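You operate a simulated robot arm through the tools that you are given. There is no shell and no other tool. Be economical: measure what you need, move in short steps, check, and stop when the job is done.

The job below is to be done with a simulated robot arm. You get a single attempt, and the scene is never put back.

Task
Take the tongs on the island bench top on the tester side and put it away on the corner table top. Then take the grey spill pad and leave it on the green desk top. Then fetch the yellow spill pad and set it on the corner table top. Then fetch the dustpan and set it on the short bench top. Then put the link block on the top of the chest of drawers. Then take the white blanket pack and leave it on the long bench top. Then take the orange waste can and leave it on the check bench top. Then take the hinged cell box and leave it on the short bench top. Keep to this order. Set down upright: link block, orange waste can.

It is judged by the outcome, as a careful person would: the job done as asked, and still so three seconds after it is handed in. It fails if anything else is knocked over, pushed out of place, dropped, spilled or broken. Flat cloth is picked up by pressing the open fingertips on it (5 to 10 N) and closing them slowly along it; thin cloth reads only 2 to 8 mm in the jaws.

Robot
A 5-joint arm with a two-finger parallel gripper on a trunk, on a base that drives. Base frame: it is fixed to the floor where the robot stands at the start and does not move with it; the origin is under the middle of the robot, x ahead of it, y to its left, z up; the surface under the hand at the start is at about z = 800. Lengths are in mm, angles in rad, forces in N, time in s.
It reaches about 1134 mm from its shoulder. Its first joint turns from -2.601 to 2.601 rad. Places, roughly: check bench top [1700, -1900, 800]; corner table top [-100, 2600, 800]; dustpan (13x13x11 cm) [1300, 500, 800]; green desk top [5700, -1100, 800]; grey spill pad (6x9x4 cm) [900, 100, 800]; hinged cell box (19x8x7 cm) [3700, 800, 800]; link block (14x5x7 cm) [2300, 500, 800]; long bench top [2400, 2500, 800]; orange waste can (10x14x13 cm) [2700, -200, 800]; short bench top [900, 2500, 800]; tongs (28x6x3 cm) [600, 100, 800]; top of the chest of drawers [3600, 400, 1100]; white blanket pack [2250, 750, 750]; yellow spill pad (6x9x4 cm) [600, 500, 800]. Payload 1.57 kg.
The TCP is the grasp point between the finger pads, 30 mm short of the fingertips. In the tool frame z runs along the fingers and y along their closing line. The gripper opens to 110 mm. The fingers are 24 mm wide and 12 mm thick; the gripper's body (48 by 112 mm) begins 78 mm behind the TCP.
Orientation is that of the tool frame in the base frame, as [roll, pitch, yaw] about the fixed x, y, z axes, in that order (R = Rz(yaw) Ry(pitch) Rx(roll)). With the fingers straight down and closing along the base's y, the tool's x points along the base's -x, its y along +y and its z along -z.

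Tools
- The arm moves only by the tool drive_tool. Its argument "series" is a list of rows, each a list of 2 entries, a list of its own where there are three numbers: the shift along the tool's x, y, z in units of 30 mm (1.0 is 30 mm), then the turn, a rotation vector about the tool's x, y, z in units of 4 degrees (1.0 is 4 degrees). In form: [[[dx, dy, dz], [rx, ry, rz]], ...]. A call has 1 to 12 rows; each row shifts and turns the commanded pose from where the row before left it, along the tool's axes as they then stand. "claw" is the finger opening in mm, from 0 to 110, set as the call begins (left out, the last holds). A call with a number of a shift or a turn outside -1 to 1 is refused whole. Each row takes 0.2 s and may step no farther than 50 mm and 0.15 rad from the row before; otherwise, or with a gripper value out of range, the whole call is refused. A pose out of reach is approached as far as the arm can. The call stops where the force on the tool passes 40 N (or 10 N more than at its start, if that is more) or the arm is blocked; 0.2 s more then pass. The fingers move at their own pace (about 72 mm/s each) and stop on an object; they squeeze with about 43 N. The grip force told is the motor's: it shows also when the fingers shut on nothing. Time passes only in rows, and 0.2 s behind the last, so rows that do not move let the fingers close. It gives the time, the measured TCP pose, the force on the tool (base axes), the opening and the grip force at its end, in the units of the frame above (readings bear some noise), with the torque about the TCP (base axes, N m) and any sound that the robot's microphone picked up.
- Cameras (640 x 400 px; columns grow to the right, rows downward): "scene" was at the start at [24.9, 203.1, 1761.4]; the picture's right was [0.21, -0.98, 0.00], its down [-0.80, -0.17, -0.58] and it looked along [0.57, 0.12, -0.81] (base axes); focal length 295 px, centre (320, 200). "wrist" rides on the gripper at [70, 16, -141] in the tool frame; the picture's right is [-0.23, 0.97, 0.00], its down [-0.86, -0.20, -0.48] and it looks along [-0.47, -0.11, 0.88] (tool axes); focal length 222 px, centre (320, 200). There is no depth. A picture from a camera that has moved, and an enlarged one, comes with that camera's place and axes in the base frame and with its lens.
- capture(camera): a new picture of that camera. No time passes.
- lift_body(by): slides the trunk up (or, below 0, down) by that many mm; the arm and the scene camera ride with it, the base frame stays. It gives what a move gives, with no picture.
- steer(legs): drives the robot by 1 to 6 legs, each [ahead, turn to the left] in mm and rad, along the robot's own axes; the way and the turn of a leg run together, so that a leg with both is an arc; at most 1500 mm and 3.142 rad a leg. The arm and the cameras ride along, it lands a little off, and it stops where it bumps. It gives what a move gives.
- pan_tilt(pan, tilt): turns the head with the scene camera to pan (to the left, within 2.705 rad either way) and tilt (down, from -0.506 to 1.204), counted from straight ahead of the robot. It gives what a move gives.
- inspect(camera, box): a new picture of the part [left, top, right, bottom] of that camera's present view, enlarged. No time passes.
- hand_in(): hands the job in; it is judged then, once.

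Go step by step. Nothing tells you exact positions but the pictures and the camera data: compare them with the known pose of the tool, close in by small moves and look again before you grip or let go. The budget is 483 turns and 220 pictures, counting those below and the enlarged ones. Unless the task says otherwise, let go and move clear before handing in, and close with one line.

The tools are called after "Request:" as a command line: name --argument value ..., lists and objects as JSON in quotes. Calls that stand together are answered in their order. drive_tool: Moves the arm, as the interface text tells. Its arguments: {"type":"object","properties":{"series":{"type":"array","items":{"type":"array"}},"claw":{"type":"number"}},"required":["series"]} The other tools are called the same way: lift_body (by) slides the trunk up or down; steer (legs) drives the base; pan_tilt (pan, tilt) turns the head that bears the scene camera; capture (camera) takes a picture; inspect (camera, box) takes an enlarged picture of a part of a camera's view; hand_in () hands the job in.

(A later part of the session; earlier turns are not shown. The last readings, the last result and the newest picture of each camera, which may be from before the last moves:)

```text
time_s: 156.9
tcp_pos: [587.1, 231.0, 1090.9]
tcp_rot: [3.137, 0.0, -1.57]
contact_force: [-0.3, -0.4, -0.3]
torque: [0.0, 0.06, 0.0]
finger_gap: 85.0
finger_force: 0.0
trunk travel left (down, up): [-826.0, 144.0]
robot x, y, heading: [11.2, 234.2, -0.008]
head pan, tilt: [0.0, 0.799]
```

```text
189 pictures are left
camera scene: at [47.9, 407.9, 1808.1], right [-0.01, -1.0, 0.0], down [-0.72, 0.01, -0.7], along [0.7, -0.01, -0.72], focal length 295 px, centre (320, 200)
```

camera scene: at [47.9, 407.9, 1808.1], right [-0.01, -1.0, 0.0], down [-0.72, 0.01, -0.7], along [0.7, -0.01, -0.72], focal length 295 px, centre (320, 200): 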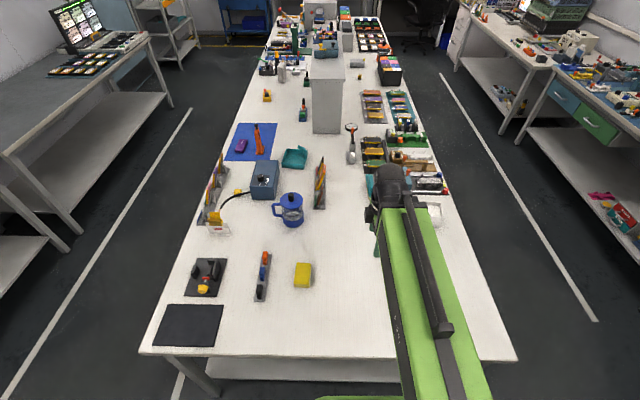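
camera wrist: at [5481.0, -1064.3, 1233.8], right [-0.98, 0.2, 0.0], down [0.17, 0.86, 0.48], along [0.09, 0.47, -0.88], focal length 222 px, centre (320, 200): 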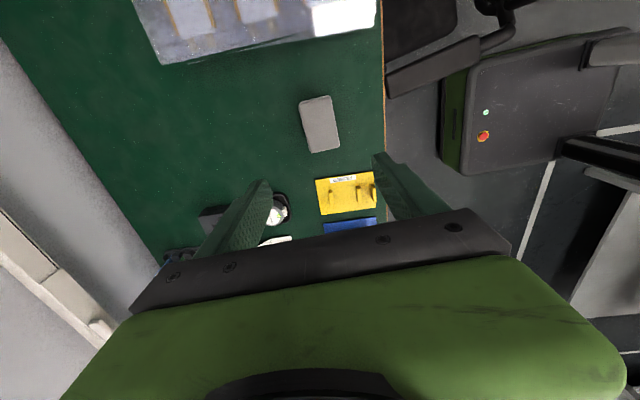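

Request:
drive_tool --series '[[[-0.962, -0.108, 0], [0, 0, 0]], [[-0.962, -0.108, 0], [0, 0, 0]], [[-0.962, -0.108, 0], [0, 0, 0]], [[-0.962, -0.108, 0], [0, 0, 0]], [[-0.962, -0.108, 0], [0, 0, 0]], [[-0.962, -0.108, 0], [0, 0, 0]], [[-0.962, -0.108, 0], [0, 0, 0]], [[-0.962, -0.108, 0], [0, 0, 0]]]' --claw 95

Request:
lift_body --by -100

Request:
capture --camera "wrist"

```text
time_s: 158.7
tcp_pos: [609.3, 462.9, 1091.9]
tcp_rot: [3.14, -0.002, -1.569]
contact_force: [0.1, -0.5, 0.5]
torque: [-0.03, -0.03, -0.02]
finger_gap: 94.9
finger_force: 0.0
trunk travel left (down, up): [-826.0, 144.0]
robot x, y, heading: [10.3, 239.9, -0.006]
head pan, tilt: [0.0, 0.799]
```

```text
time_s: 160.0
tcp_pos: [610.4, 462.7, 992.0]
tcp_rot: [3.138, -0.001, -1.57]
contact_force: [0.2, 0.3, 0.4]
torque: [0.03, -0.01, -0.01]
finger_gap: 94.9
finger_force: 0.0
trunk travel left (down, up): [-726.0, 244.0]
robot x, y, heading: [8.3, 232.9, -0.014]
head pan, tilt: [0.0, 0.799]
```

```text
188 pictures are left
camera wrist: at [595.1, 391.6, 1133.9], right [-0.97, 0.23, 0.0], down [0.2, 0.86, 0.48], along [0.1, 0.47, -0.88], focal length 222 px, centre (320, 200)
```

wrist: 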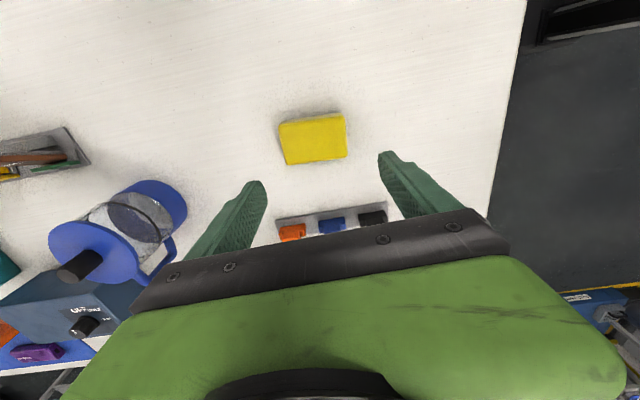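

The yellow pad is at (617, 460), long side along x. I rotate the gripper to close along y.

Request:
drive_tool --series '[[[0, 0, 0], [0, 0, -1]], [[0, 0, 0], [0, 0, -1]], [[0, 0, 0], [0, 0, -1]], [[0, 0, 0], [0, 0, -1]], [[0, 0, 0], [0, 0, -1]], [[0, 0, 0], [0, 0, -1]], [[0, 0, 0], [0, 0, -1]], [[0, 0, 0], [0, 0, -1]], [[0, 0, 0], [0, 0, -1]], [[0, 0, 0], [0, 0, -1]], [[0, 0, 0], [0, 0, -1]], [[0, 0, 0], [0, 0, -1]]]'

Request:
drive_tool --series '[[[0, 0, 0], [0, 0, -1]], [[0, 0, 0], [0, 0, -1]], [[0, 0, 0], [0, 0, -1]], [[0, 0, 0], [0, 0, -1]], [[0, 0, 0], [0, 0, -1]], [[0, 0, 0], [0, 0, -1]], [[0, 0, 0], [0, 0, -1]], [[0, 0, 0], [0, 0, -1]], [[0, 0, 0], [0, 0, -1]], [[0, 0, 0], [0, 0, -0.6]], [[0.25, 0.08, 0], [0, 0, 0]]]'

Request:
lift_body --by -100

Request:
capture --camera "wrist"

```text
time_s: 162.6
tcp_pos: [609.9, 463.5, 992.9]
tcp_rot: [3.138, 0.0, -0.729]
contact_force: [-0.1, -0.2, 0.0]
torque: [-0.02, 0.01, -0.03]
finger_gap: 95.1
finger_force: 0.2
trunk travel left (down, up): [-726.0, 244.0]
robot x, y, heading: [10.1, 234.3, -0.009]
head pan, tilt: [0.0, 0.799]
```

```text
time_s: 165.0
tcp_pos: [617.9, 460.9, 991.7]
tcp_rot: [3.141, 0.003, -0.061]
contact_force: [0.2, -0.5, 0.1]
torque: [0.03, -0.05, 0.0]
finger_gap: 95.0
finger_force: 0.0
trunk travel left (down, up): [-726.0, 244.0]
robot x, y, heading: [10.5, 234.5, -0.012]
head pan, tilt: [0.0, 0.799]
```

```text
time_s: 166.3
tcp_pos: [617.5, 460.1, 892.2]
tcp_rot: [-3.142, 0.005, -0.061]
contact_force: [-0.4, -1.0, -0.1]
torque: [-0.01, 0.01, -0.02]
finger_gap: 94.8
finger_force: 0.1
trunk travel left (down, up): [-626.0, 344.0]
robot x, y, heading: [9.8, 236.1, -0.016]
head pan, tilt: [0.0, 0.799]
```

```text
187 pictures are left
camera wrist: at [687.3, 438.5, 1033.6], right [-0.29, -0.96, 0.0], down [-0.84, 0.25, 0.48], along [-0.46, 0.14, -0.88], focal length 222 px, centre (320, 200)
```

wrist: 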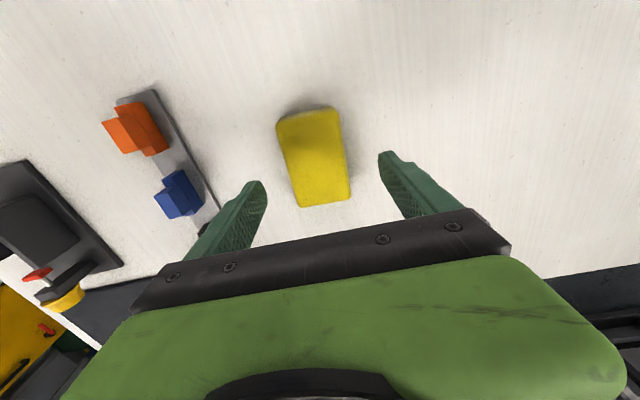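

Request:
lift_body --by -59

Request:
drive_tool --series '[[[0, 0, 0], [0, 0, 0]], [[0, 0, 0], [0, 0, 0]], [[0, 0, 0], [0, 0, 0]], [[0, 0, 0], [0, 0, 0]]]' --claw 0

Request:
lift_body --by 260

Request:
capture --camera "wrist"

```text
time_s: 167.3
tcp_pos: [617.4, 460.5, 832.0]
tcp_rot: [3.14, 0.004, -0.062]
contact_force: [-0.4, -0.5, 0.6]
torque: [-0.04, -0.03, 0.01]
finger_gap: 95.1
finger_force: 0.1
trunk travel left (down, up): [-567.0, 403.0]
robot x, y, heading: [9.5, 235.6, -0.011]
head pan, tilt: [0.0, 0.799]
```

```text
time_s: 168.3
tcp_pos: [618.4, 460.2, 834.2]
tcp_rot: [3.141, 0.003, -0.062]
contact_force: [1.3, -0.5, 0.9]
torque: [0.07, 0.02, -0.06]
finger_gap: 56.5
finger_force: 42.7
trunk travel left (down, up): [-567.0, 403.0]
robot x, y, heading: [7.2, 235.7, -0.013]
head pan, tilt: [0.0, 0.799]
```

```text
time_s: 171.0
tcp_pos: [617.0, 460.0, 1093.8]
tcp_rot: [3.139, 0.003, -0.061]
contact_force: [-0.3, 0.8, -0.5]
torque: [0.02, 0.0, 0.01]
finger_gap: 56.6
finger_force: 42.7
trunk travel left (down, up): [-827.0, 143.0]
robot x, y, heading: [12.1, 235.5, -0.014]
head pan, tilt: [0.0, 0.799]
```

```text
186 pictures are left
camera wrist: at [687.3, 438.6, 1234.4], right [-0.29, -0.96, 0.0], down [-0.84, 0.25, 0.48], along [-0.46, 0.14, -0.88], focal length 222 px, centre (320, 200)
```

wrist: 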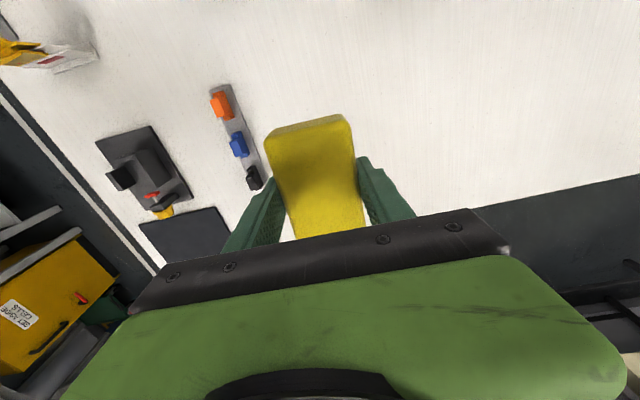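

The yellow pad is held. I drive to the corner table.

Request:
steer --legs '[[-200, 0], [0, 1.585], [1380, 0]]'

Request:
capture --camera "scene"

```text
time_s: 182.9
tcp_pos: [-380.4, 2242.2, 1094.8]
tcp_rot: [3.14, 0.004, 1.504]
contact_force: [-0.4, 0.6, 0.5]
torque: [-0.02, -0.01, 0.01]
finger_gap: 56.8
finger_force: 43.1
trunk travel left (down, up): [-827.0, 143.0]
robot x, y, heading: [-158.8, 1633.9, 1.552]
head pan, tilt: [0.0, 0.799]
```

```text
185 pictures are left
camera scene: at [-329.3, 1671.8, 1809.2], right [1.0, -0.02, 0.0], down [-0.01, -0.72, -0.7], along [0.01, 0.7, -0.72], focal length 295 px, centre (320, 200)
```

scene: 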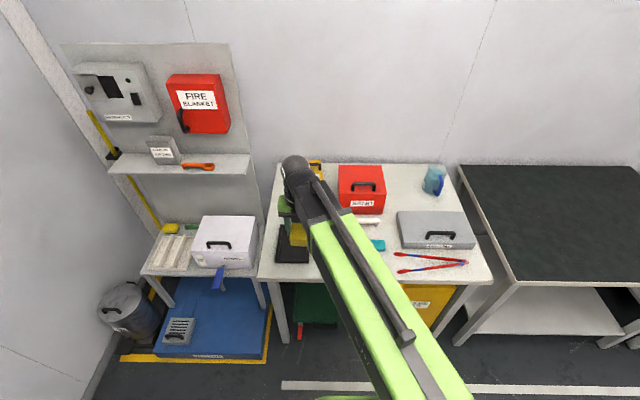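

Request:
drive_tool --series '[[[0.53, 0.9, 0], [0, 0, 0]], [[0.53, 0.9, 0], [0, 0, 0]], [[0.53, 0.9, 0], [0, 0, 0]], [[0.53, 0.9, 0], [0, 0, 0]], [[0.53, 0.9, 0], [0, 0, 0]]]'

Request:
lift_body --by -170

Request:
capture --camera "wrist"

Request:
capture --camera "scene"

```text
time_s: 184.1
tcp_pos: [-238.3, 2310.9, 1094.3]
tcp_rot: [3.141, 0.004, 1.503]
contact_force: [-0.6, -0.1, -0.1]
torque: [0.01, 0.0, 0.0]
finger_gap: 56.3
finger_force: 43.5
trunk travel left (down, up): [-827.0, 143.0]
robot x, y, heading: [-159.0, 1630.4, 1.557]
head pan, tilt: [0.0, 0.799]
```

```text
time_s: 186.0
tcp_pos: [-238.6, 2311.7, 924.1]
tcp_rot: [3.14, 0.003, 1.504]
contact_force: [0.3, -0.1, 0.0]
torque: [0.01, 0.02, 0.0]
finger_gap: 56.4
finger_force: 42.8
trunk travel left (down, up): [-657.0, 313.0]
robot x, y, heading: [-158.9, 1630.0, 1.562]
head pan, tilt: [0.0, 0.799]
```

```text
184 pictures are left
camera wrist: at [-218.1, 2378.5, 1064.5], right [0.96, -0.29, 0.0], down [-0.26, -0.84, 0.48], along [-0.14, -0.46, -0.88], focal length 222 px, centre (320, 200)
```

wrist: 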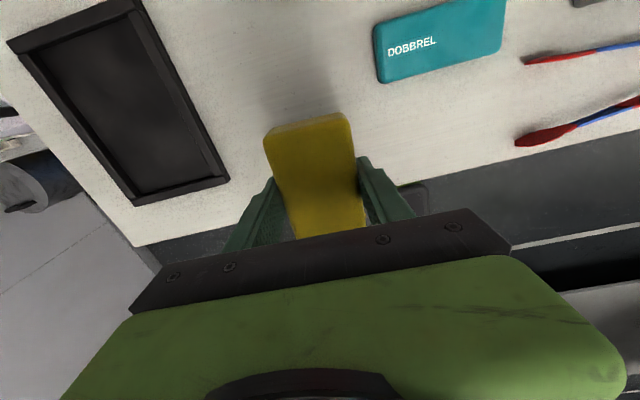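

```text
183 pictures are left
camera scene: at [-329.2, 1671.3, 1639.2], right [1.0, -0.02, 0.0], down [-0.01, -0.72, -0.7], along [0.01, 0.7, -0.72], focal length 295 px, centre (320, 200)
```

scene: 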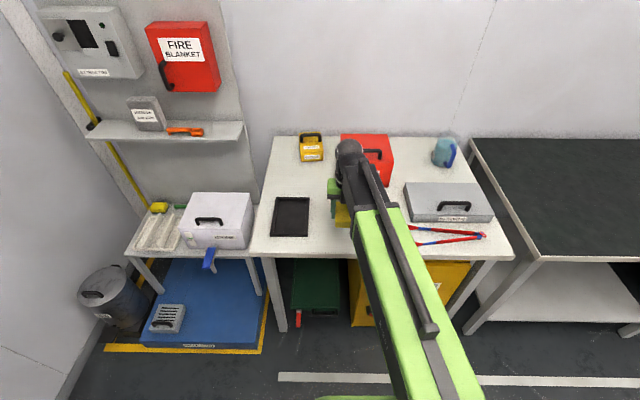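

Request:
lift_body --by -90

Request:
drive_tool --series '[[[0, 0, 0], [0, 0, 0]], [[0, 0, 0], [0, 0, 0]]]' --claw 80

Request:
lift_body --by 260

Request:
capture --camera "wrist"

```text
time_s: 187.3
tcp_pos: [-239.0, 2310.1, 833.0]
tcp_rot: [3.141, 0.004, 1.502]
contact_force: [-0.7, -0.4, 1.0]
torque: [0.01, 0.04, 0.01]
finger_gap: 56.6
finger_force: 43.1
trunk travel left (down, up): [-567.0, 403.0]
robot x, y, heading: [-157.3, 1632.6, 1.556]
head pan, tilt: [0.0, 0.799]
```

```text
time_s: 187.9
tcp_pos: [-238.5, 2310.7, 833.4]
tcp_rot: [3.138, 0.003, 1.502]
contact_force: [0.3, 0.6, 0.0]
torque: [-0.01, -0.03, 0.02]
finger_gap: 80.0
finger_force: 0.0
trunk travel left (down, up): [-567.0, 403.0]
robot x, y, heading: [-159.7, 1628.8, 1.555]
head pan, tilt: [0.0, 0.799]
```

```text
time_s: 190.6
tcp_pos: [-239.4, 2310.0, 1093.4]
tcp_rot: [3.139, 0.003, 1.502]
contact_force: [0.0, 0.2, -0.6]
torque: [0.0, 0.03, -0.01]
finger_gap: 80.0
finger_force: 0.0
trunk travel left (down, up): [-827.0, 143.0]
robot x, y, heading: [-158.4, 1632.5, 1.558]
head pan, tilt: [0.0, 0.799]
```

```text
182 pictures are left
camera wrist: at [-218.2, 2378.5, 1234.4], right [0.96, -0.29, 0.0], down [-0.26, -0.84, 0.48], along [-0.14, -0.46, -0.88], focal length 222 px, centre (320, 200)
```

wrist: 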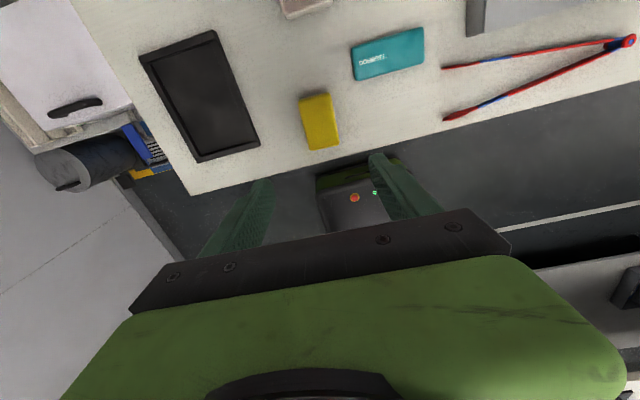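

The yellow pad is set. Next is the teal dustpan near (1330, 530); I approach it from the left aisle.

Request:
steer --legs '[[0, -1.757], [1500, 0]]'

Request:
steer --legs '[[0, -1.371]]'

Request:
capture --camera "scene"

```text
time_s: 202.2
tcp_pos: [1994.3, 1288.4, 1094.3]
tcp_rot: [3.141, 0.004, -0.252]
contact_force: [0.9, 0.5, 0.1]
torque: [-0.03, -0.01, 0.01]
finger_gap: 80.2
finger_force: 0.0
trunk travel left (down, up): [-827.0, 143.0]
robot x, y, heading: [1311.0, 1331.9, -0.207]
head pan, tilt: [0.0, 0.799]
```

```text
time_s: 206.0
tcp_pos: [1395.2, 654.4, 1092.7]
tcp_rot: [3.14, 0.006, -1.63]
contact_force: [0.1, -0.4, -0.1]
torque: [-0.02, 0.02, -0.02]
finger_gap: 79.6
finger_force: 0.0
trunk travel left (down, up): [-827.0, 143.0]
robot x, y, heading: [1284.8, 1335.6, -1.57]
head pan, tilt: [0.0, 0.799]
```

```text
181 pictures are left
camera scene: at [1450.5, 1299.2, 1809.3], right [-1.0, 0.0, 0.0], down [0.0, 0.72, -0.7], along [0.0, -0.7, -0.72], focal length 295 px, centre (320, 200)
```

scene: 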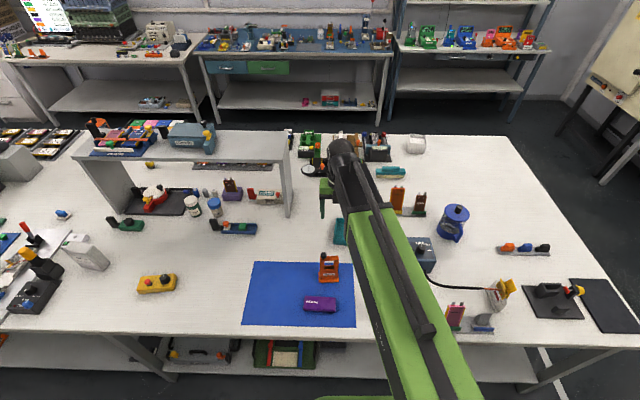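

Request:
capture --camera "wrist"

```text
180 pictures are left
camera wrist: at [1374.2, 583.8, 1233.9], right [-0.96, 0.29, 0.0], down [0.25, 0.84, 0.48], along [0.14, 0.46, -0.88], focal length 222 px, centre (320, 200)
```

wrist: 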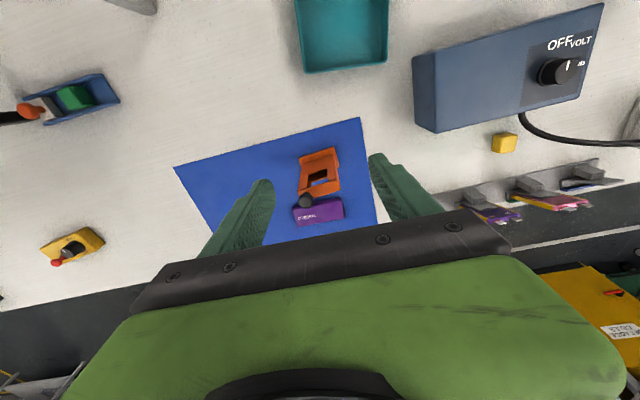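

Request:
drive_tool --series '[[[0.95, 0.445, 0], [0, 0, 0]], [[0.95, 0.445, 0], [0, 0, 0]], [[0.95, 0.445, 0], [0, 0, 0]], [[0.95, 0.445, 0], [0, 0, 0]]]' --claw 105

Request:
capture --camera "wrist"

Request:
capture --camera "scene"

```text
time_s: 207.0
tcp_pos: [1335.4, 545.5, 1094.2]
tcp_rot: [-3.141, 0.003, -1.632]
contact_force: [0.1, -0.8, 0.7]
torque: [0.02, -0.01, -0.01]
finger_gap: 105.2
finger_force: 0.1
trunk travel left (down, up): [-827.0, 143.0]
robot x, y, heading: [1282.3, 1335.6, -1.576]
head pan, tilt: [0.0, 0.799]
```

```text
179 pictures are left
camera wrist: at [1314.9, 475.3, 1234.3], right [-0.96, 0.29, 0.0], down [0.25, 0.84, 0.48], along [0.14, 0.46, -0.88], focal length 222 px, centre (320, 200)
```

wrist: 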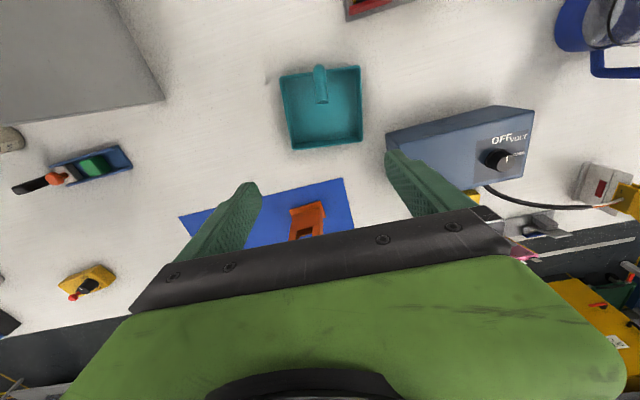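

```text
178 pictures are left
camera scene: at [1451.7, 1300.4, 1809.2], right [-1.0, 0.0, 0.0], down [0.0, 0.72, -0.7], along [0.0, -0.7, -0.72], focal length 295 px, centre (320, 200)
```

scene: 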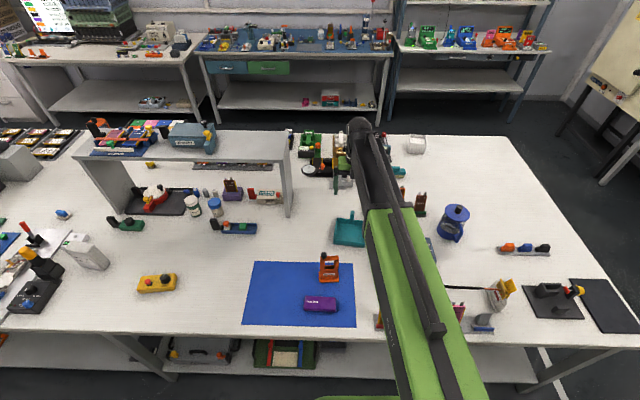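

Request:
inspect --camera "wrist" --box '[240, 40, 400, 170]'

Request:
inspect --camera "scene" --box '[310, 190, 390, 260]'

```text
3.08 times, centred on (320, 105) of wrist
camera zoom: at [1314.9, 475.3, 1234.3], right [-0.96, 0.29, 0.0], down [0.25, 0.84, 0.48], along [0.14, 0.46, -0.88], focal length 684 px, centre (320, 492)
```

zoom: 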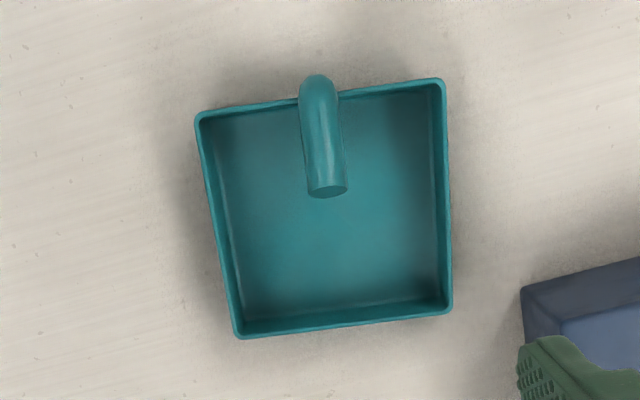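

```text
5.71 times, centred on (350, 225) of scene
camera zoom: at [1451.7, 1300.4, 1809.2], right [-1.0, 0.0, 0.0], down [0.0, 0.72, -0.7], along [0.0, -0.7, -0.72], focal length 1688 px, centre (149, 57)
```

zoom: 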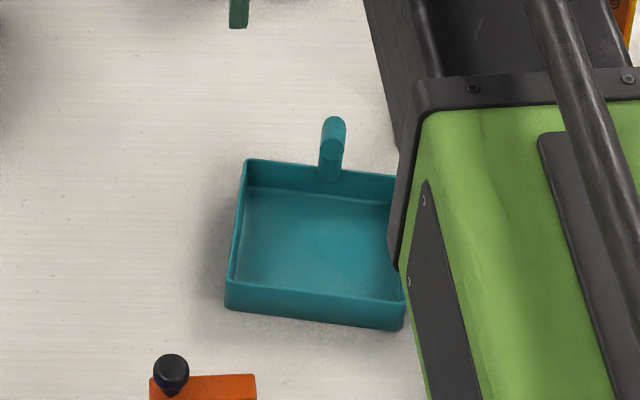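

The dustpan is a tray with an upright handle near (1316, 482). I'll grip the handle, closing along x.

Request:
drive_tool --series '[[[0.71, 0.17, 0], [0, 0, 0]], [[0.71, 0.17, 0], [0, 0, 0]], [[0.71, 0.17, 0], [0, 0, 0]]]' --claw 80

Request:
lift_body --by -120

Request:
capture --camera "wrist"

Request:
inspect --camera "scene" --box '[300, 150, 420, 260]'

```text
time_s: 207.8
tcp_pos: [1331.4, 481.5, 1093.3]
tcp_rot: [3.139, 0.005, -1.643]
contact_force: [-0.6, 0.7, -0.2]
torque: [0.02, 0.03, -0.02]
finger_gap: 80.0
finger_force: 0.1
out of reach, approached as far as the arm can: row 2, 3
trunk travel left (down, up): [-827.0, 143.0]
robot x, y, heading: [1283.1, 1335.3, -1.575]
head pan, tilt: [0.0, 0.799]
```

```text
time_s: 209.3
tcp_pos: [1331.0, 481.8, 974.6]
tcp_rot: [3.138, 0.005, -1.642]
contact_force: [-0.6, -0.3, -0.4]
torque: [0.02, -0.01, 0.01]
finger_gap: 80.1
finger_force: 0.1
trunk travel left (down, up): [-707.0, 263.0]
robot x, y, heading: [1281.4, 1332.1, -1.574]
head pan, tilt: [0.0, 0.799]
```

```text
175 pictures are left
camera wrist: at [1310.8, 411.5, 1114.6], right [-0.96, 0.3, 0.0], down [0.26, 0.84, 0.48], along [0.14, 0.46, -0.88], focal length 222 px, centre (320, 200)
```

wrist: 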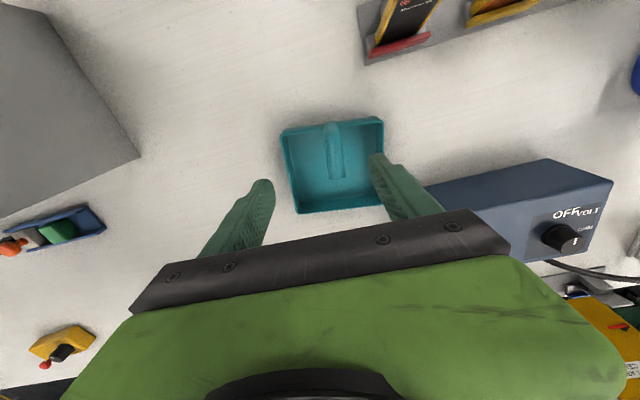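

```text
3.64 times, centred on (360, 205) of scene
camera zoom: at [1451.8, 1300.8, 1689.2], right [-1.0, 0.0, 0.0], down [0.0, 0.72, -0.7], along [0.0, -0.7, -0.72], focal length 1074 px, centre (174, 182)
```

zoom: 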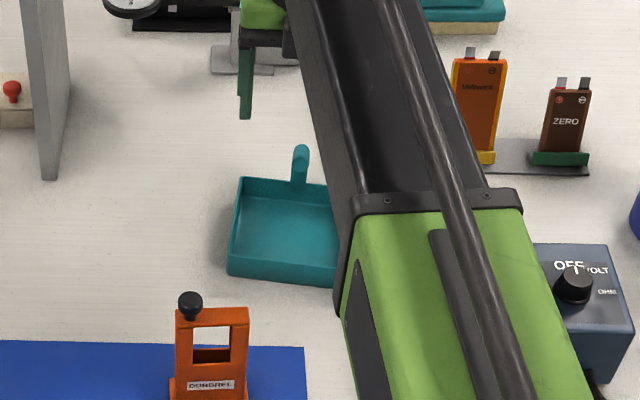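

Request:
steer --legs '[[45, 0]]'

Request:
drive_tool --series '[[[-0.7, 0.25, 0], [0, 0, 0]], [[-0.7, 0.25, 0], [0, 0, 0]]]'

Request:
capture --camera "wrist"

```text
time_s: 210.2
tcp_pos: [1330.1, 435.9, 973.6]
tcp_rot: [3.139, 0.002, -1.641]
contact_force: [-0.3, -0.5, -0.6]
torque: [0.03, 0.0, 0.01]
finger_gap: 79.8
finger_force: 0.0
trunk travel left (down, up): [-707.0, 263.0]
robot x, y, heading: [1285.3, 1291.9, -1.573]
head pan, tilt: [0.0, 0.799]
```

```text
time_s: 210.8
tcp_pos: [1319.8, 481.0, 972.9]
tcp_rot: [3.135, 0.004, -1.651]
contact_force: [-0.2, -1.1, 0.8]
torque: [0.04, 0.02, 0.02]
finger_gap: 80.0
finger_force: 0.0
trunk travel left (down, up): [-707.0, 263.0]
robot x, y, heading: [1284.6, 1290.6, -1.577]
head pan, tilt: [0.0, 0.799]
```

```text
173 pictures are left
camera wrist: at [1299.1, 410.6, 1114.8], right [-0.95, 0.31, 0.01], down [0.27, 0.83, 0.48], along [0.14, 0.46, -0.88], focal length 222 px, centre (320, 200)
```

wrist: 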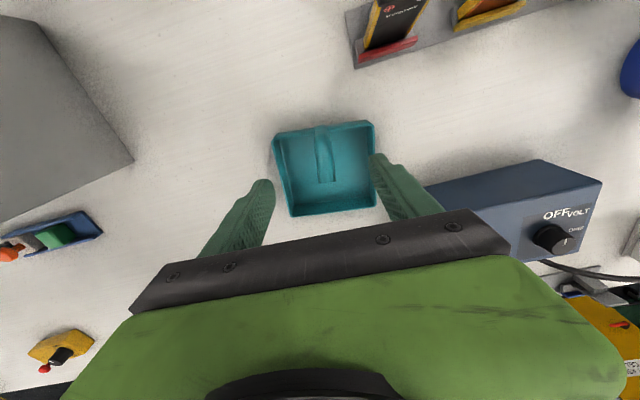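

Request:
lift_body --by -70

Request:
capture --camera "wrist"

```text
time_s: 211.9
tcp_pos: [1319.9, 479.4, 904.2]
tcp_rot: [3.135, 0.002, -1.651]
contact_force: [0.8, 0.0, -0.4]
torque: [0.0, 0.01, 0.02]
finger_gap: 80.0
finger_force: 0.0
trunk travel left (down, up): [-637.0, 333.0]
robot x, y, heading: [1283.1, 1289.3, -1.575]
head pan, tilt: [0.0, 0.799]
```

```text
172 pictures are left
camera wrist: at [1299.2, 410.2, 1044.7], right [-0.95, 0.31, 0.01], down [0.27, 0.83, 0.48], along [0.14, 0.46, -0.88], focal length 222 px, centre (320, 200)
```

wrist: 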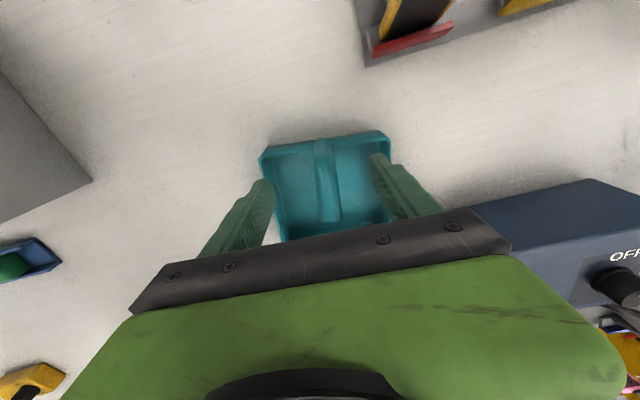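

Request:
lift_body --by -33

Request:
drive_tool --series '[[[0, 0, 0], [0, 0, 0]], [[0, 0, 0], [0, 0, 0]], [[0, 0, 0], [0, 0, 0]], [[0, 0, 0], [0, 0, 0]], [[0, 0, 0], [0, 0, 0]]]' --claw 0

Request:
capture --camera "wrist"

```text
time_s: 212.7
tcp_pos: [1319.4, 481.0, 871.1]
tcp_rot: [3.135, 0.003, -1.652]
contact_force: [0.3, 0.1, 0.4]
torque: [0.04, -0.02, 0.0]
finger_gap: 80.1
finger_force: 0.0
trunk travel left (down, up): [-604.0, 366.0]
robot x, y, heading: [1282.7, 1287.6, -1.571]
head pan, tilt: [0.0, 0.799]
```

```text
time_s: 213.9
tcp_pos: [1320.4, 479.9, 869.7]
tcp_rot: [3.134, 0.004, -1.652]
contact_force: [0.2, -0.6, 2.5]
torque: [-0.02, -0.26, -0.1]
finger_gap: 17.4
finger_force: 32.7
trunk travel left (down, up): [-604.0, 366.0]
robot x, y, heading: [1279.7, 1292.7, -1.574]
head pan, tilt: [0.0, 0.799]
```

```text
171 pictures are left
camera wrist: at [1299.2, 410.2, 1011.8], right [-0.95, 0.31, 0.01], down [0.27, 0.83, 0.48], along [0.14, 0.46, -0.88], focal length 222 px, centre (320, 200)
```

wrist: 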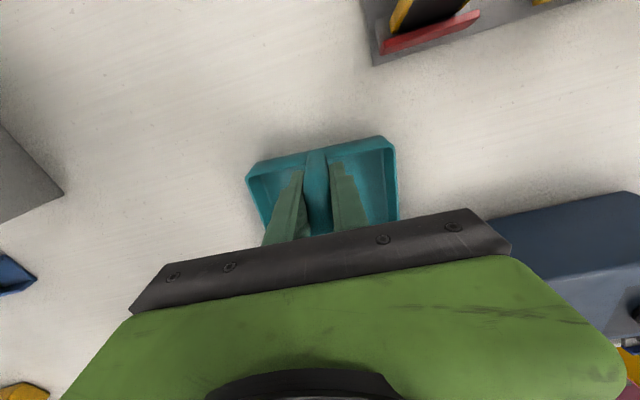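

Request:
lift_body --by 60

Request:
capture --camera "wrist"

Request:
inspect --camera "scene" --box '[280, 130, 440, 260]'

```text
time_s: 214.9
tcp_pos: [1319.4, 479.7, 930.4]
tcp_rot: [3.134, 0.004, -1.652]
contact_force: [-0.8, 0.2, -1.5]
torque: [-0.07, -0.03, -0.01]
finger_gap: 17.4
finger_force: 32.2
trunk travel left (down, up): [-664.0, 306.0]
robot x, y, heading: [1282.6, 1290.8, -1.572]
head pan, tilt: [0.0, 0.799]
```

```text
170 pictures are left
camera wrist: at [1299.2, 410.0, 1071.6], right [-0.95, 0.31, 0.01], down [0.27, 0.83, 0.48], along [0.14, 0.46, -0.88], focal length 222 px, centre (320, 200)
```

wrist: 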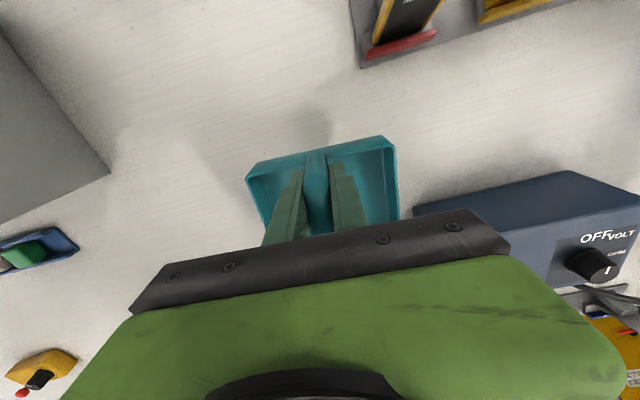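

```text
3.08 times, centred on (360, 195) of scene
camera zoom: at [1451.8, 1255.9, 1646.2], right [-1.0, 0.0, 0.0], down [0.0, 0.72, -0.7], along [0.0, -0.7, -0.72], focal length 909 px, centre (197, 215)
```

zoom: 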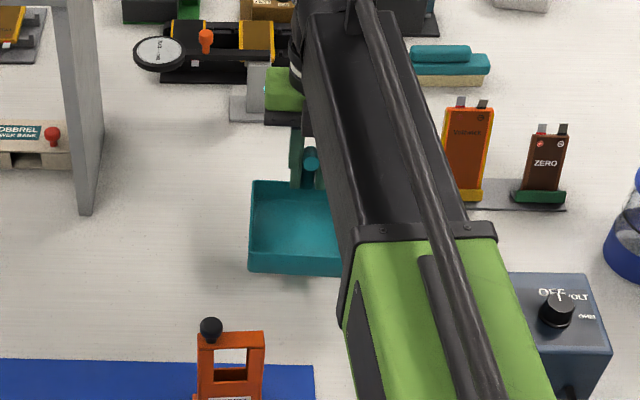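

The dustpan is held level. I raise it, retract, and drive to the short bench.

Request:
lift_body --by 180

Request:
drive_tool --series '[[[-0.9, 0, 0], [0, 0, 0]], [[-0.9, 0, 0], [0, 0, 0]], [[-0.9, 0, 0], [0, 0, 0]], [[-0.9, 0, 0], [0, 0, 0]], [[-0.9, 0, 0], [0, 0, 0]], [[-0.9, 0, 0], [0, 0, 0]]]'

Request:
steer --legs '[[0, -2.13], [393, 0], [0, -1.01]]'

Request:
capture --camera "scene"

Request:
capture --camera "wrist"

```text
time_s: 216.9
tcp_pos: [1318.9, 479.9, 1110.7]
tcp_rot: [3.134, 0.003, -1.651]
contact_force: [0.5, -0.2, -1.8]
torque: [-0.03, 0.03, 0.02]
finger_gap: 17.3
finger_force: 31.9
trunk travel left (down, up): [-844.0, 126.0]
robot x, y, heading: [1283.7, 1292.6, -1.577]
head pan, tilt: [0.0, 0.799]
```

```text
time_s: 218.3
tcp_pos: [1335.2, 642.0, 1111.0]
tcp_rot: [3.134, 0.003, -1.651]
contact_force: [-0.4, 0.2, -0.7]
torque: [-0.01, 0.0, -0.01]
finger_gap: 17.2
finger_force: 32.4
trunk travel left (down, up): [-844.0, 126.0]
robot x, y, heading: [1280.4, 1288.1, -1.575]
head pan, tilt: [0.0, 0.799]
```

```text
time_s: 228.2
tcp_pos: [855.4, 2125.8, 1112.3]
tcp_rot: [3.132, 0.001, 1.543]
contact_force: [0.8, -0.3, -1.8]
torque: [0.04, -0.06, 0.0]
finger_gap: 17.2
finger_force: 32.1
trunk travel left (down, up): [-844.0, 126.0]
robot x, y, heading: [979.4, 1482.7, 1.629]
head pan, tilt: [0.0, 0.799]
```

```text
168 pictures are left
camera scene: at [807.9, 1510.7, 1825.9], right [1.0, 0.06, 0.0], down [0.04, -0.71, -0.7], along [-0.04, 0.7, -0.72], focal length 295 px, centre (320, 200)
```

scene: 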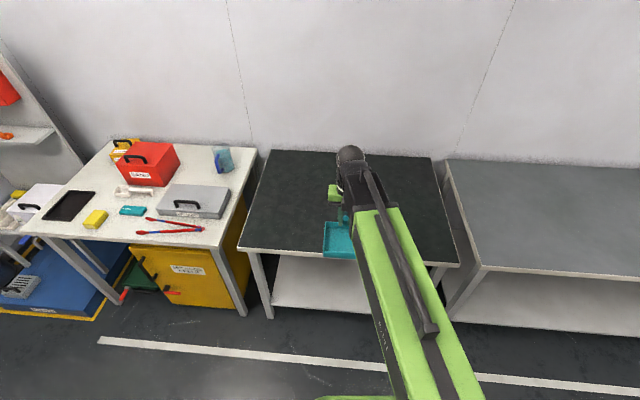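

```text
167 pictures are left
camera wrist: at [873.8, 2194.6, 1252.4], right [0.97, -0.25, 0.01], down [-0.23, -0.85, 0.48], along [-0.11, -0.46, -0.88], focal length 222 px, centre (320, 200)
```

wrist: 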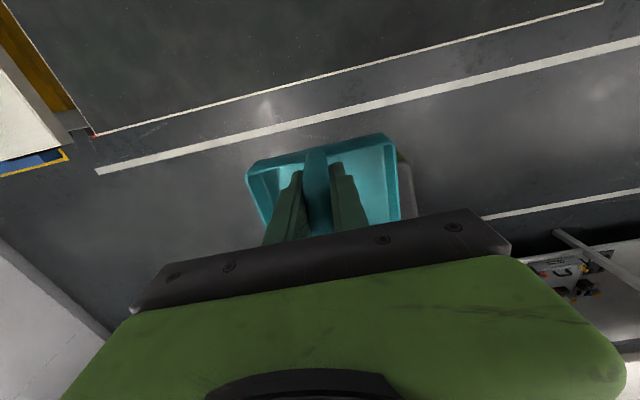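

Request:
steer --legs '[[230, 0]]'

Request:
drive_tool --series '[[[0.37, -0.84, 0], [0, 0, 0]], [[0.37, -0.84, 0], [0, 0, 0]], [[0.37, -0.84, 0], [0, 0, 0]], [[0.37, -0.84, 0], [0, 0, 0]]]'

Request:
lift_body --by -160

Request:
capture --camera "scene"

Request:
capture --camera "wrist"

```text
time_s: 230.0
tcp_pos: [848.6, 2360.1, 1109.3]
tcp_rot: [3.135, 0.002, 1.538]
contact_force: [-0.8, 0.2, -1.1]
torque: [0.01, -0.04, -0.04]
finger_gap: 17.1
finger_force: 32.1
trunk travel left (down, up): [-844.0, 126.0]
robot x, y, heading: [973.1, 1717.1, 1.625]
head pan, tilt: [0.0, 0.799]
```

```text
time_s: 231.0
tcp_pos: [748.4, 2407.1, 1111.2]
tcp_rot: [3.136, 0.003, 1.538]
contact_force: [-0.3, -0.2, -1.1]
torque: [0.01, -0.01, 0.0]
finger_gap: 17.3
finger_force: 32.1
trunk travel left (down, up): [-844.0, 126.0]
robot x, y, heading: [970.7, 1713.8, 1.625]
head pan, tilt: [0.0, 0.799]
```

```text
time_s: 232.8
tcp_pos: [749.6, 2405.9, 950.9]
tcp_rot: [3.135, 0.001, 1.537]
contact_force: [-0.8, 0.5, -1.7]
torque: [0.01, 0.01, 0.02]
finger_gap: 17.0
finger_force: 31.9
trunk travel left (down, up): [-684.0, 286.0]
robot x, y, heading: [970.6, 1717.0, 1.619]
head pan, tilt: [0.0, 0.799]
```

```text
166 pictures are left
camera scene: at [797.9, 1744.3, 1666.2], right [1.0, 0.05, 0.0], down [0.04, -0.72, -0.7], along [-0.04, 0.7, -0.72], focal length 295 px, centre (320, 200)
```

scene: 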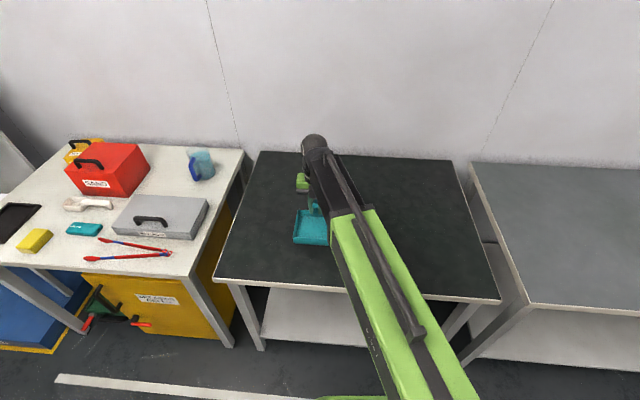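

```text
165 pictures are left
camera wrist: at [767.4, 2474.9, 1091.7], right [0.97, -0.26, 0.01], down [-0.23, -0.85, 0.48], along [-0.12, -0.47, -0.88], focal length 222 px, centre (320, 200)
```

wrist: 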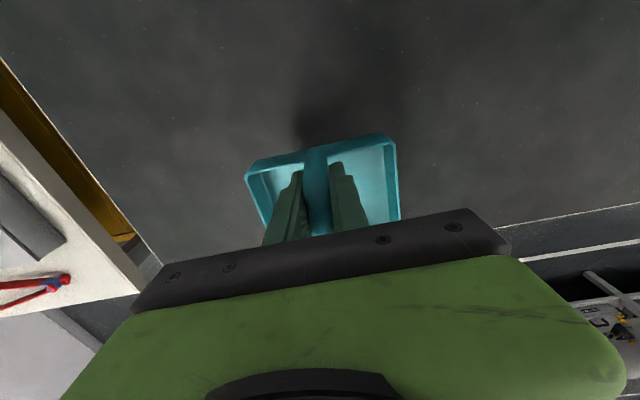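

Request:
lift_body --by -75

Request:
lift_body --by -4

Request:
lift_body --by -2

```text
time_s: 233.9
tcp_pos: [749.5, 2407.0, 876.3]
tcp_rot: [3.134, 0.004, 1.538]
contact_force: [0.0, 0.0, -1.2]
torque: [0.02, 0.01, -0.01]
finger_gap: 17.1
finger_force: 32.0
trunk travel left (down, up): [-609.0, 361.0]
robot x, y, heading: [973.4, 1716.1, 1.622]
head pan, tilt: [0.0, 0.799]
```

```text
time_s: 234.5
tcp_pos: [749.4, 2405.4, 870.9]
tcp_rot: [3.136, 0.001, 1.538]
contact_force: [-0.9, -0.8, 0.4]
torque: [0.03, 0.02, 0.01]
finger_gap: 17.2
finger_force: 31.7
trunk travel left (down, up): [-605.0, 365.0]
robot x, y, heading: [970.2, 1720.8, 1.624]
head pan, tilt: [0.0, 0.799]
```

```text
time_s: 235.0
tcp_pos: [749.6, 2407.9, 870.5]
tcp_rot: [3.134, 0.002, 1.538]
contact_force: [2.9, 4.9, 14.9]
torque: [-0.53, 0.5, 0.06]
finger_gap: 16.8
finger_force: 32.1
trunk travel left (down, up): [-603.0, 367.0]
robot x, y, heading: [969.8, 1716.0, 1.623]
head pan, tilt: [0.0, 0.799]
```

Contact is felt, so I release and back off.

Request:
lift_body --by 1

Request:
drive_tool --series '[[[0, 0, 0], [0, 0, 0]], [[0, 0, 0], [0, 0, 0]], [[0, 0, 0], [0, 0, 0]]]' --claw 70

Request:
lift_body --by 230

Request:
capture --camera "wrist"

```text
time_s: 235.5
tcp_pos: [749.0, 2405.6, 870.4]
tcp_rot: [3.134, 0.005, 1.54]
contact_force: [0.7, 0.1, 1.8]
torque: [0.09, 0.15, 0.02]
finger_gap: 17.5
finger_force: 32.2
trunk travel left (down, up): [-604.0, 366.0]
robot x, y, heading: [974.4, 1717.6, 1.627]
head pan, tilt: [0.0, 0.799]
```

```text
time_s: 236.3
tcp_pos: [749.8, 2407.7, 869.5]
tcp_rot: [3.134, 0.004, 1.536]
contact_force: [0.1, -0.1, 0.8]
torque: [0.04, 0.02, -0.03]
finger_gap: 69.9
finger_force: 0.1
trunk travel left (down, up): [-604.0, 366.0]
robot x, y, heading: [970.5, 1711.2, 1.623]
head pan, tilt: [0.0, 0.799]
```

```text
time_s: 238.7
tcp_pos: [748.8, 2405.9, 1101.0]
tcp_rot: [3.134, 0.005, 1.538]
contact_force: [0.4, 0.4, -0.3]
torque: [0.04, 0.0, -0.01]
finger_gap: 70.0
finger_force: 0.0
trunk travel left (down, up): [-834.0, 136.0]
robot x, y, heading: [970.7, 1713.4, 1.626]
head pan, tilt: [0.0, 0.799]
```

```text
164 pictures are left
camera wrist: at [767.4, 2474.8, 1241.6], right [0.97, -0.26, 0.01], down [-0.23, -0.85, 0.48], along [-0.12, -0.47, -0.88], focal length 222 px, centre (320, 200)
```

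wrist: 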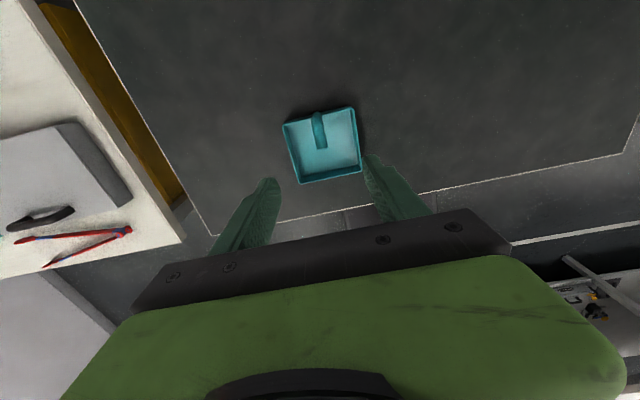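

The dustpan is set down. Next I go for the link block near (2300, 500) via the left aisle.

Request:
steer --legs '[[-300, 0], [0, -1.63], [1300, 0]]'

Request:
pan_tilt --pan -0.9 --tilt 0.7

Request:
capture --camera "scene"

```text
time_s: 250.9
tcp_pos: [3000.5, 1641.9, 1100.0]
tcp_rot: [3.134, 0.003, -0.06]
contact_force: [-0.1, -0.7, 0.4]
torque: [0.0, 0.01, 0.01]
finger_gap: 70.1
finger_force: 0.1
trunk travel left (down, up): [-834.0, 136.0]
robot x, y, heading: [2305.4, 1440.3, 0.022]
head pan, tilt: [0.0, 0.799]
```

```text
time_s: 252.1
tcp_pos: [2999.5, 1642.1, 1100.4]
tcp_rot: [3.135, 0.004, -0.06]
contact_force: [-0.2, 0.1, -0.4]
torque: [0.02, -0.02, -0.01]
finger_gap: 69.9
finger_force: 0.1
trunk travel left (down, up): [-834.0, 136.0]
robot x, y, heading: [2302.4, 1438.6, 0.018]
head pan, tilt: [-0.901, 0.7]
```

```text
163 pictures are left
camera scene: at [2307.9, 1545.0, 1824.4], right [-0.77, -0.64, 0.0], down [-0.41, 0.5, -0.76], along [0.49, -0.59, -0.64], focal length 295 px, centre (320, 200)
```

scene: 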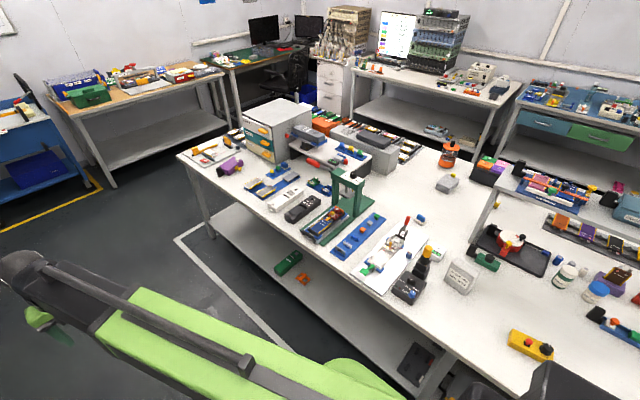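

Request:
inspect --camera "scene" --box '[380, 200, 540, 310]'

Request:
inspect --camera "scene" --box '[170, 80, 430, 260]'

```text
3.64 times, centred on (460, 255) of scene
camera zoom: at [2307.9, 1545.0, 1824.4], right [-0.77, -0.64, 0.0], down [-0.41, 0.5, -0.76], along [0.49, -0.59, -0.64], focal length 1074 px, centre (-189, 0)
```

zoom: 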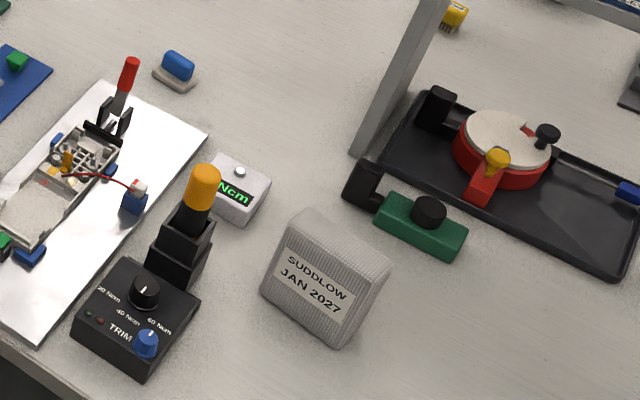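

```text
2.22 times, centred on (300, 170) of scene
camera zoom: at [2307.9, 1545.0, 1824.4], right [-0.77, -0.64, 0.0], down [-0.41, 0.5, -0.76], along [0.49, -0.59, -0.64], focal length 656 px, centre (364, 267)
```

zoom: 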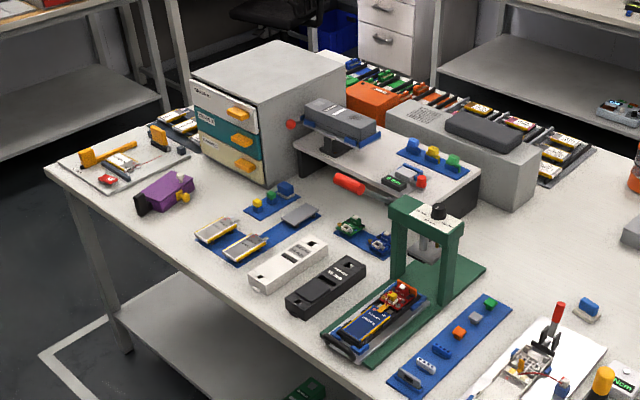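

The green block with the black knob at about (2278, 485), in front of the shelf, is the link block, and the white packet labelled SUDDLOW is the blanket pack. I turn to face them.

Request:
steer --legs '[[0, -1.59]]'

Request:
pan_tilt --pan 0.0 --tilt 0.8

Request:
capture --camera "scene"

Request:
capture --camera "wrist"

```text
time_s: 256.4
tcp_pos: [2492.3, 738.4, 1099.3]
tcp_rot: [3.134, 0.002, -1.649]
contact_force: [0.3, 0.2, -0.1]
torque: [0.04, -0.03, 0.0]
finger_gap: 70.0
finger_force: 0.1
trunk travel left (down, up): [-834.0, 136.0]
robot x, y, heading: [2279.8, 1440.5, -1.556]
head pan, tilt: [-0.901, 0.7]
```

```text
time_s: 257.6
tcp_pos: [2493.8, 739.5, 1100.4]
tcp_rot: [3.135, 0.003, -1.65]
contact_force: [0.1, 0.2, -0.1]
torque: [-0.03, 0.01, -0.02]
finger_gap: 70.0
finger_force: 0.0
trunk travel left (down, up): [-834.0, 136.0]
robot x, y, heading: [2279.7, 1439.5, -1.555]
head pan, tilt: [0.0, 0.799]
```

```text
160 pictures are left
camera scene: at [2450.5, 1408.4, 1816.2], right [-1.0, -0.01, 0.0], down [-0.01, 0.72, -0.7], along [0.01, -0.7, -0.72], focal length 295 px, centre (320, 200)
```

scene: 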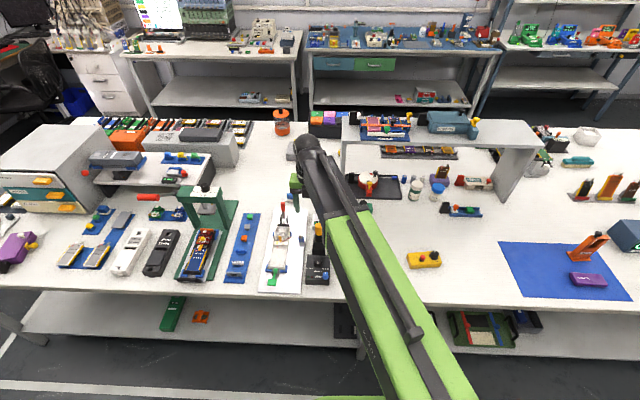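

```text
159 pictures are left
camera wrist: at [2473.0, 670.0, 1241.6], right [-0.95, 0.3, 0.01], down [0.27, 0.84, 0.48], along [0.14, 0.46, -0.88], focal length 222 px, centre (320, 200)
```

wrist: 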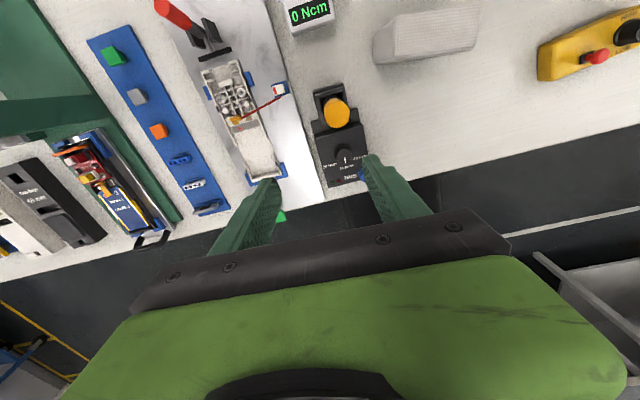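

Request:
drive_tool --series '[[[0, 0, 0], [0, 0, 1]], [[0, 0, 0], [0, 0, 1]], [[0, 0, 0], [0, 0, 1]], [[0, 0, 0], [0, 0, 1]], [[0, 0, 0], [0, 0, 1]], [[0, 0, 0], [0, 0, 1]], [[0, 0, 0], [0, 0, 1]], [[0, 0, 0], [0, 0, 1]], [[0, 0, 0], [0, 0, 1]], [[0, 0, 0], [0, 0, 1]], [[0, 0, 0], [0, 0, 1]], [[0, 0, 0], [0, 0, 1]]]'

Request:
drive_tool --series '[[[0, 0, 0], [0, 0, 1]], [[0, 0, 0], [0, 0, 1]], [[0, 0, 0], [0, 0, 1]], [[0, 0, 0], [0, 0, 1]], [[0, 0, 0], [0, 0, 1]], [[0, 0, 0], [0, 0, 1]], [[0, 0, 0], [0, 0, 1]], [[0, 0, 0], [0, 0, 1]], [[0, 0, 0], [0, 0, 1]], [[0, 0, 0], [0, 0, 1]], [[0, 0, 0], [0, 0, 1]], [[0, 0, 0], [0, 0, 1]]]'

Request:
drive_tool --series '[[[0, 0, 0], [0, 0, 1]], [[0, 0, 0], [0, 0, 1]], [[0, 0, 0], [0, 0, 1]], [[0, 0, 0], [0, 0, 1]], [[0, 0, 0], [0, 0, 1]], [[0, 0, 0], [0, 0, 1]], [[0, 0, 0], [0, 0, 1]], [[0, 0, 0], [0, 0, 1]], [[0, 0, 0], [0, 0, 1]], [[0, 0, 0], [0, 0, 1]], [[0, 0, 0], [0, 0, 1]], [[0, 0, 0], [0, 0, 1]]]'

Request:
drive_tool --series '[[[0, 0, 0], [0, 0, 1]], [[0, 0, 0], [0, 0, 1]], [[0, 0, 0], [0, 0, 1]], [[0, 0, 0], [0, 0, 1]], [[0, 0, 0], [0, 0, 1]], [[0, 0, 0], [0, 0, 1]], [[0, 0, 0], [0, 0, 1]], [[0, 0, 0], [0, 0, 1]]]'

```text
time_s: 260.1
tcp_pos: [2493.9, 740.0, 1100.6]
tcp_rot: [3.135, -0.004, -2.487]
contact_force: [0.6, 0.6, -0.4]
torque: [0.01, -0.01, 0.02]
finger_gap: 70.0
finger_force: 0.2
trunk travel left (down, up): [-834.0, 136.0]
robot x, y, heading: [2280.8, 1440.5, -1.561]
head pan, tilt: [0.0, 0.799]
```

```text
time_s: 262.8
tcp_pos: [2493.0, 740.7, 1100.7]
tcp_rot: [3.141, -0.007, 2.959]
contact_force: [-0.4, 0.0, 0.8]
torque: [-0.01, 0.0, -0.02]
finger_gap: 69.9
finger_force: 0.0
trunk travel left (down, up): [-834.0, 136.0]
robot x, y, heading: [2280.2, 1443.1, -1.558]
head pan, tilt: [0.0, 0.799]
```

```text
time_s: 265.4
tcp_pos: [2493.7, 740.3, 1099.8]
tcp_rot: [-3.138, -0.008, 2.121]
contact_force: [0.0, -0.2, -0.4]
torque: [-0.01, -0.03, 0.0]
finger_gap: 70.1
finger_force: 0.1
trunk travel left (down, up): [-834.0, 136.0]
robot x, y, heading: [2280.4, 1439.6, -1.557]
head pan, tilt: [0.0, 0.799]
```

```text
time_s: 267.1
tcp_pos: [2492.8, 740.2, 1100.8]
tcp_rot: [-3.134, -0.004, 1.561]
contact_force: [0.2, 0.1, -0.6]
torque: [0.0, -0.03, 0.01]
finger_gap: 69.9
finger_force: 0.2
trunk travel left (down, up): [-834.0, 136.0]
robot x, y, heading: [2284.7, 1443.1, -1.56]
head pan, tilt: [0.0, 0.799]
```

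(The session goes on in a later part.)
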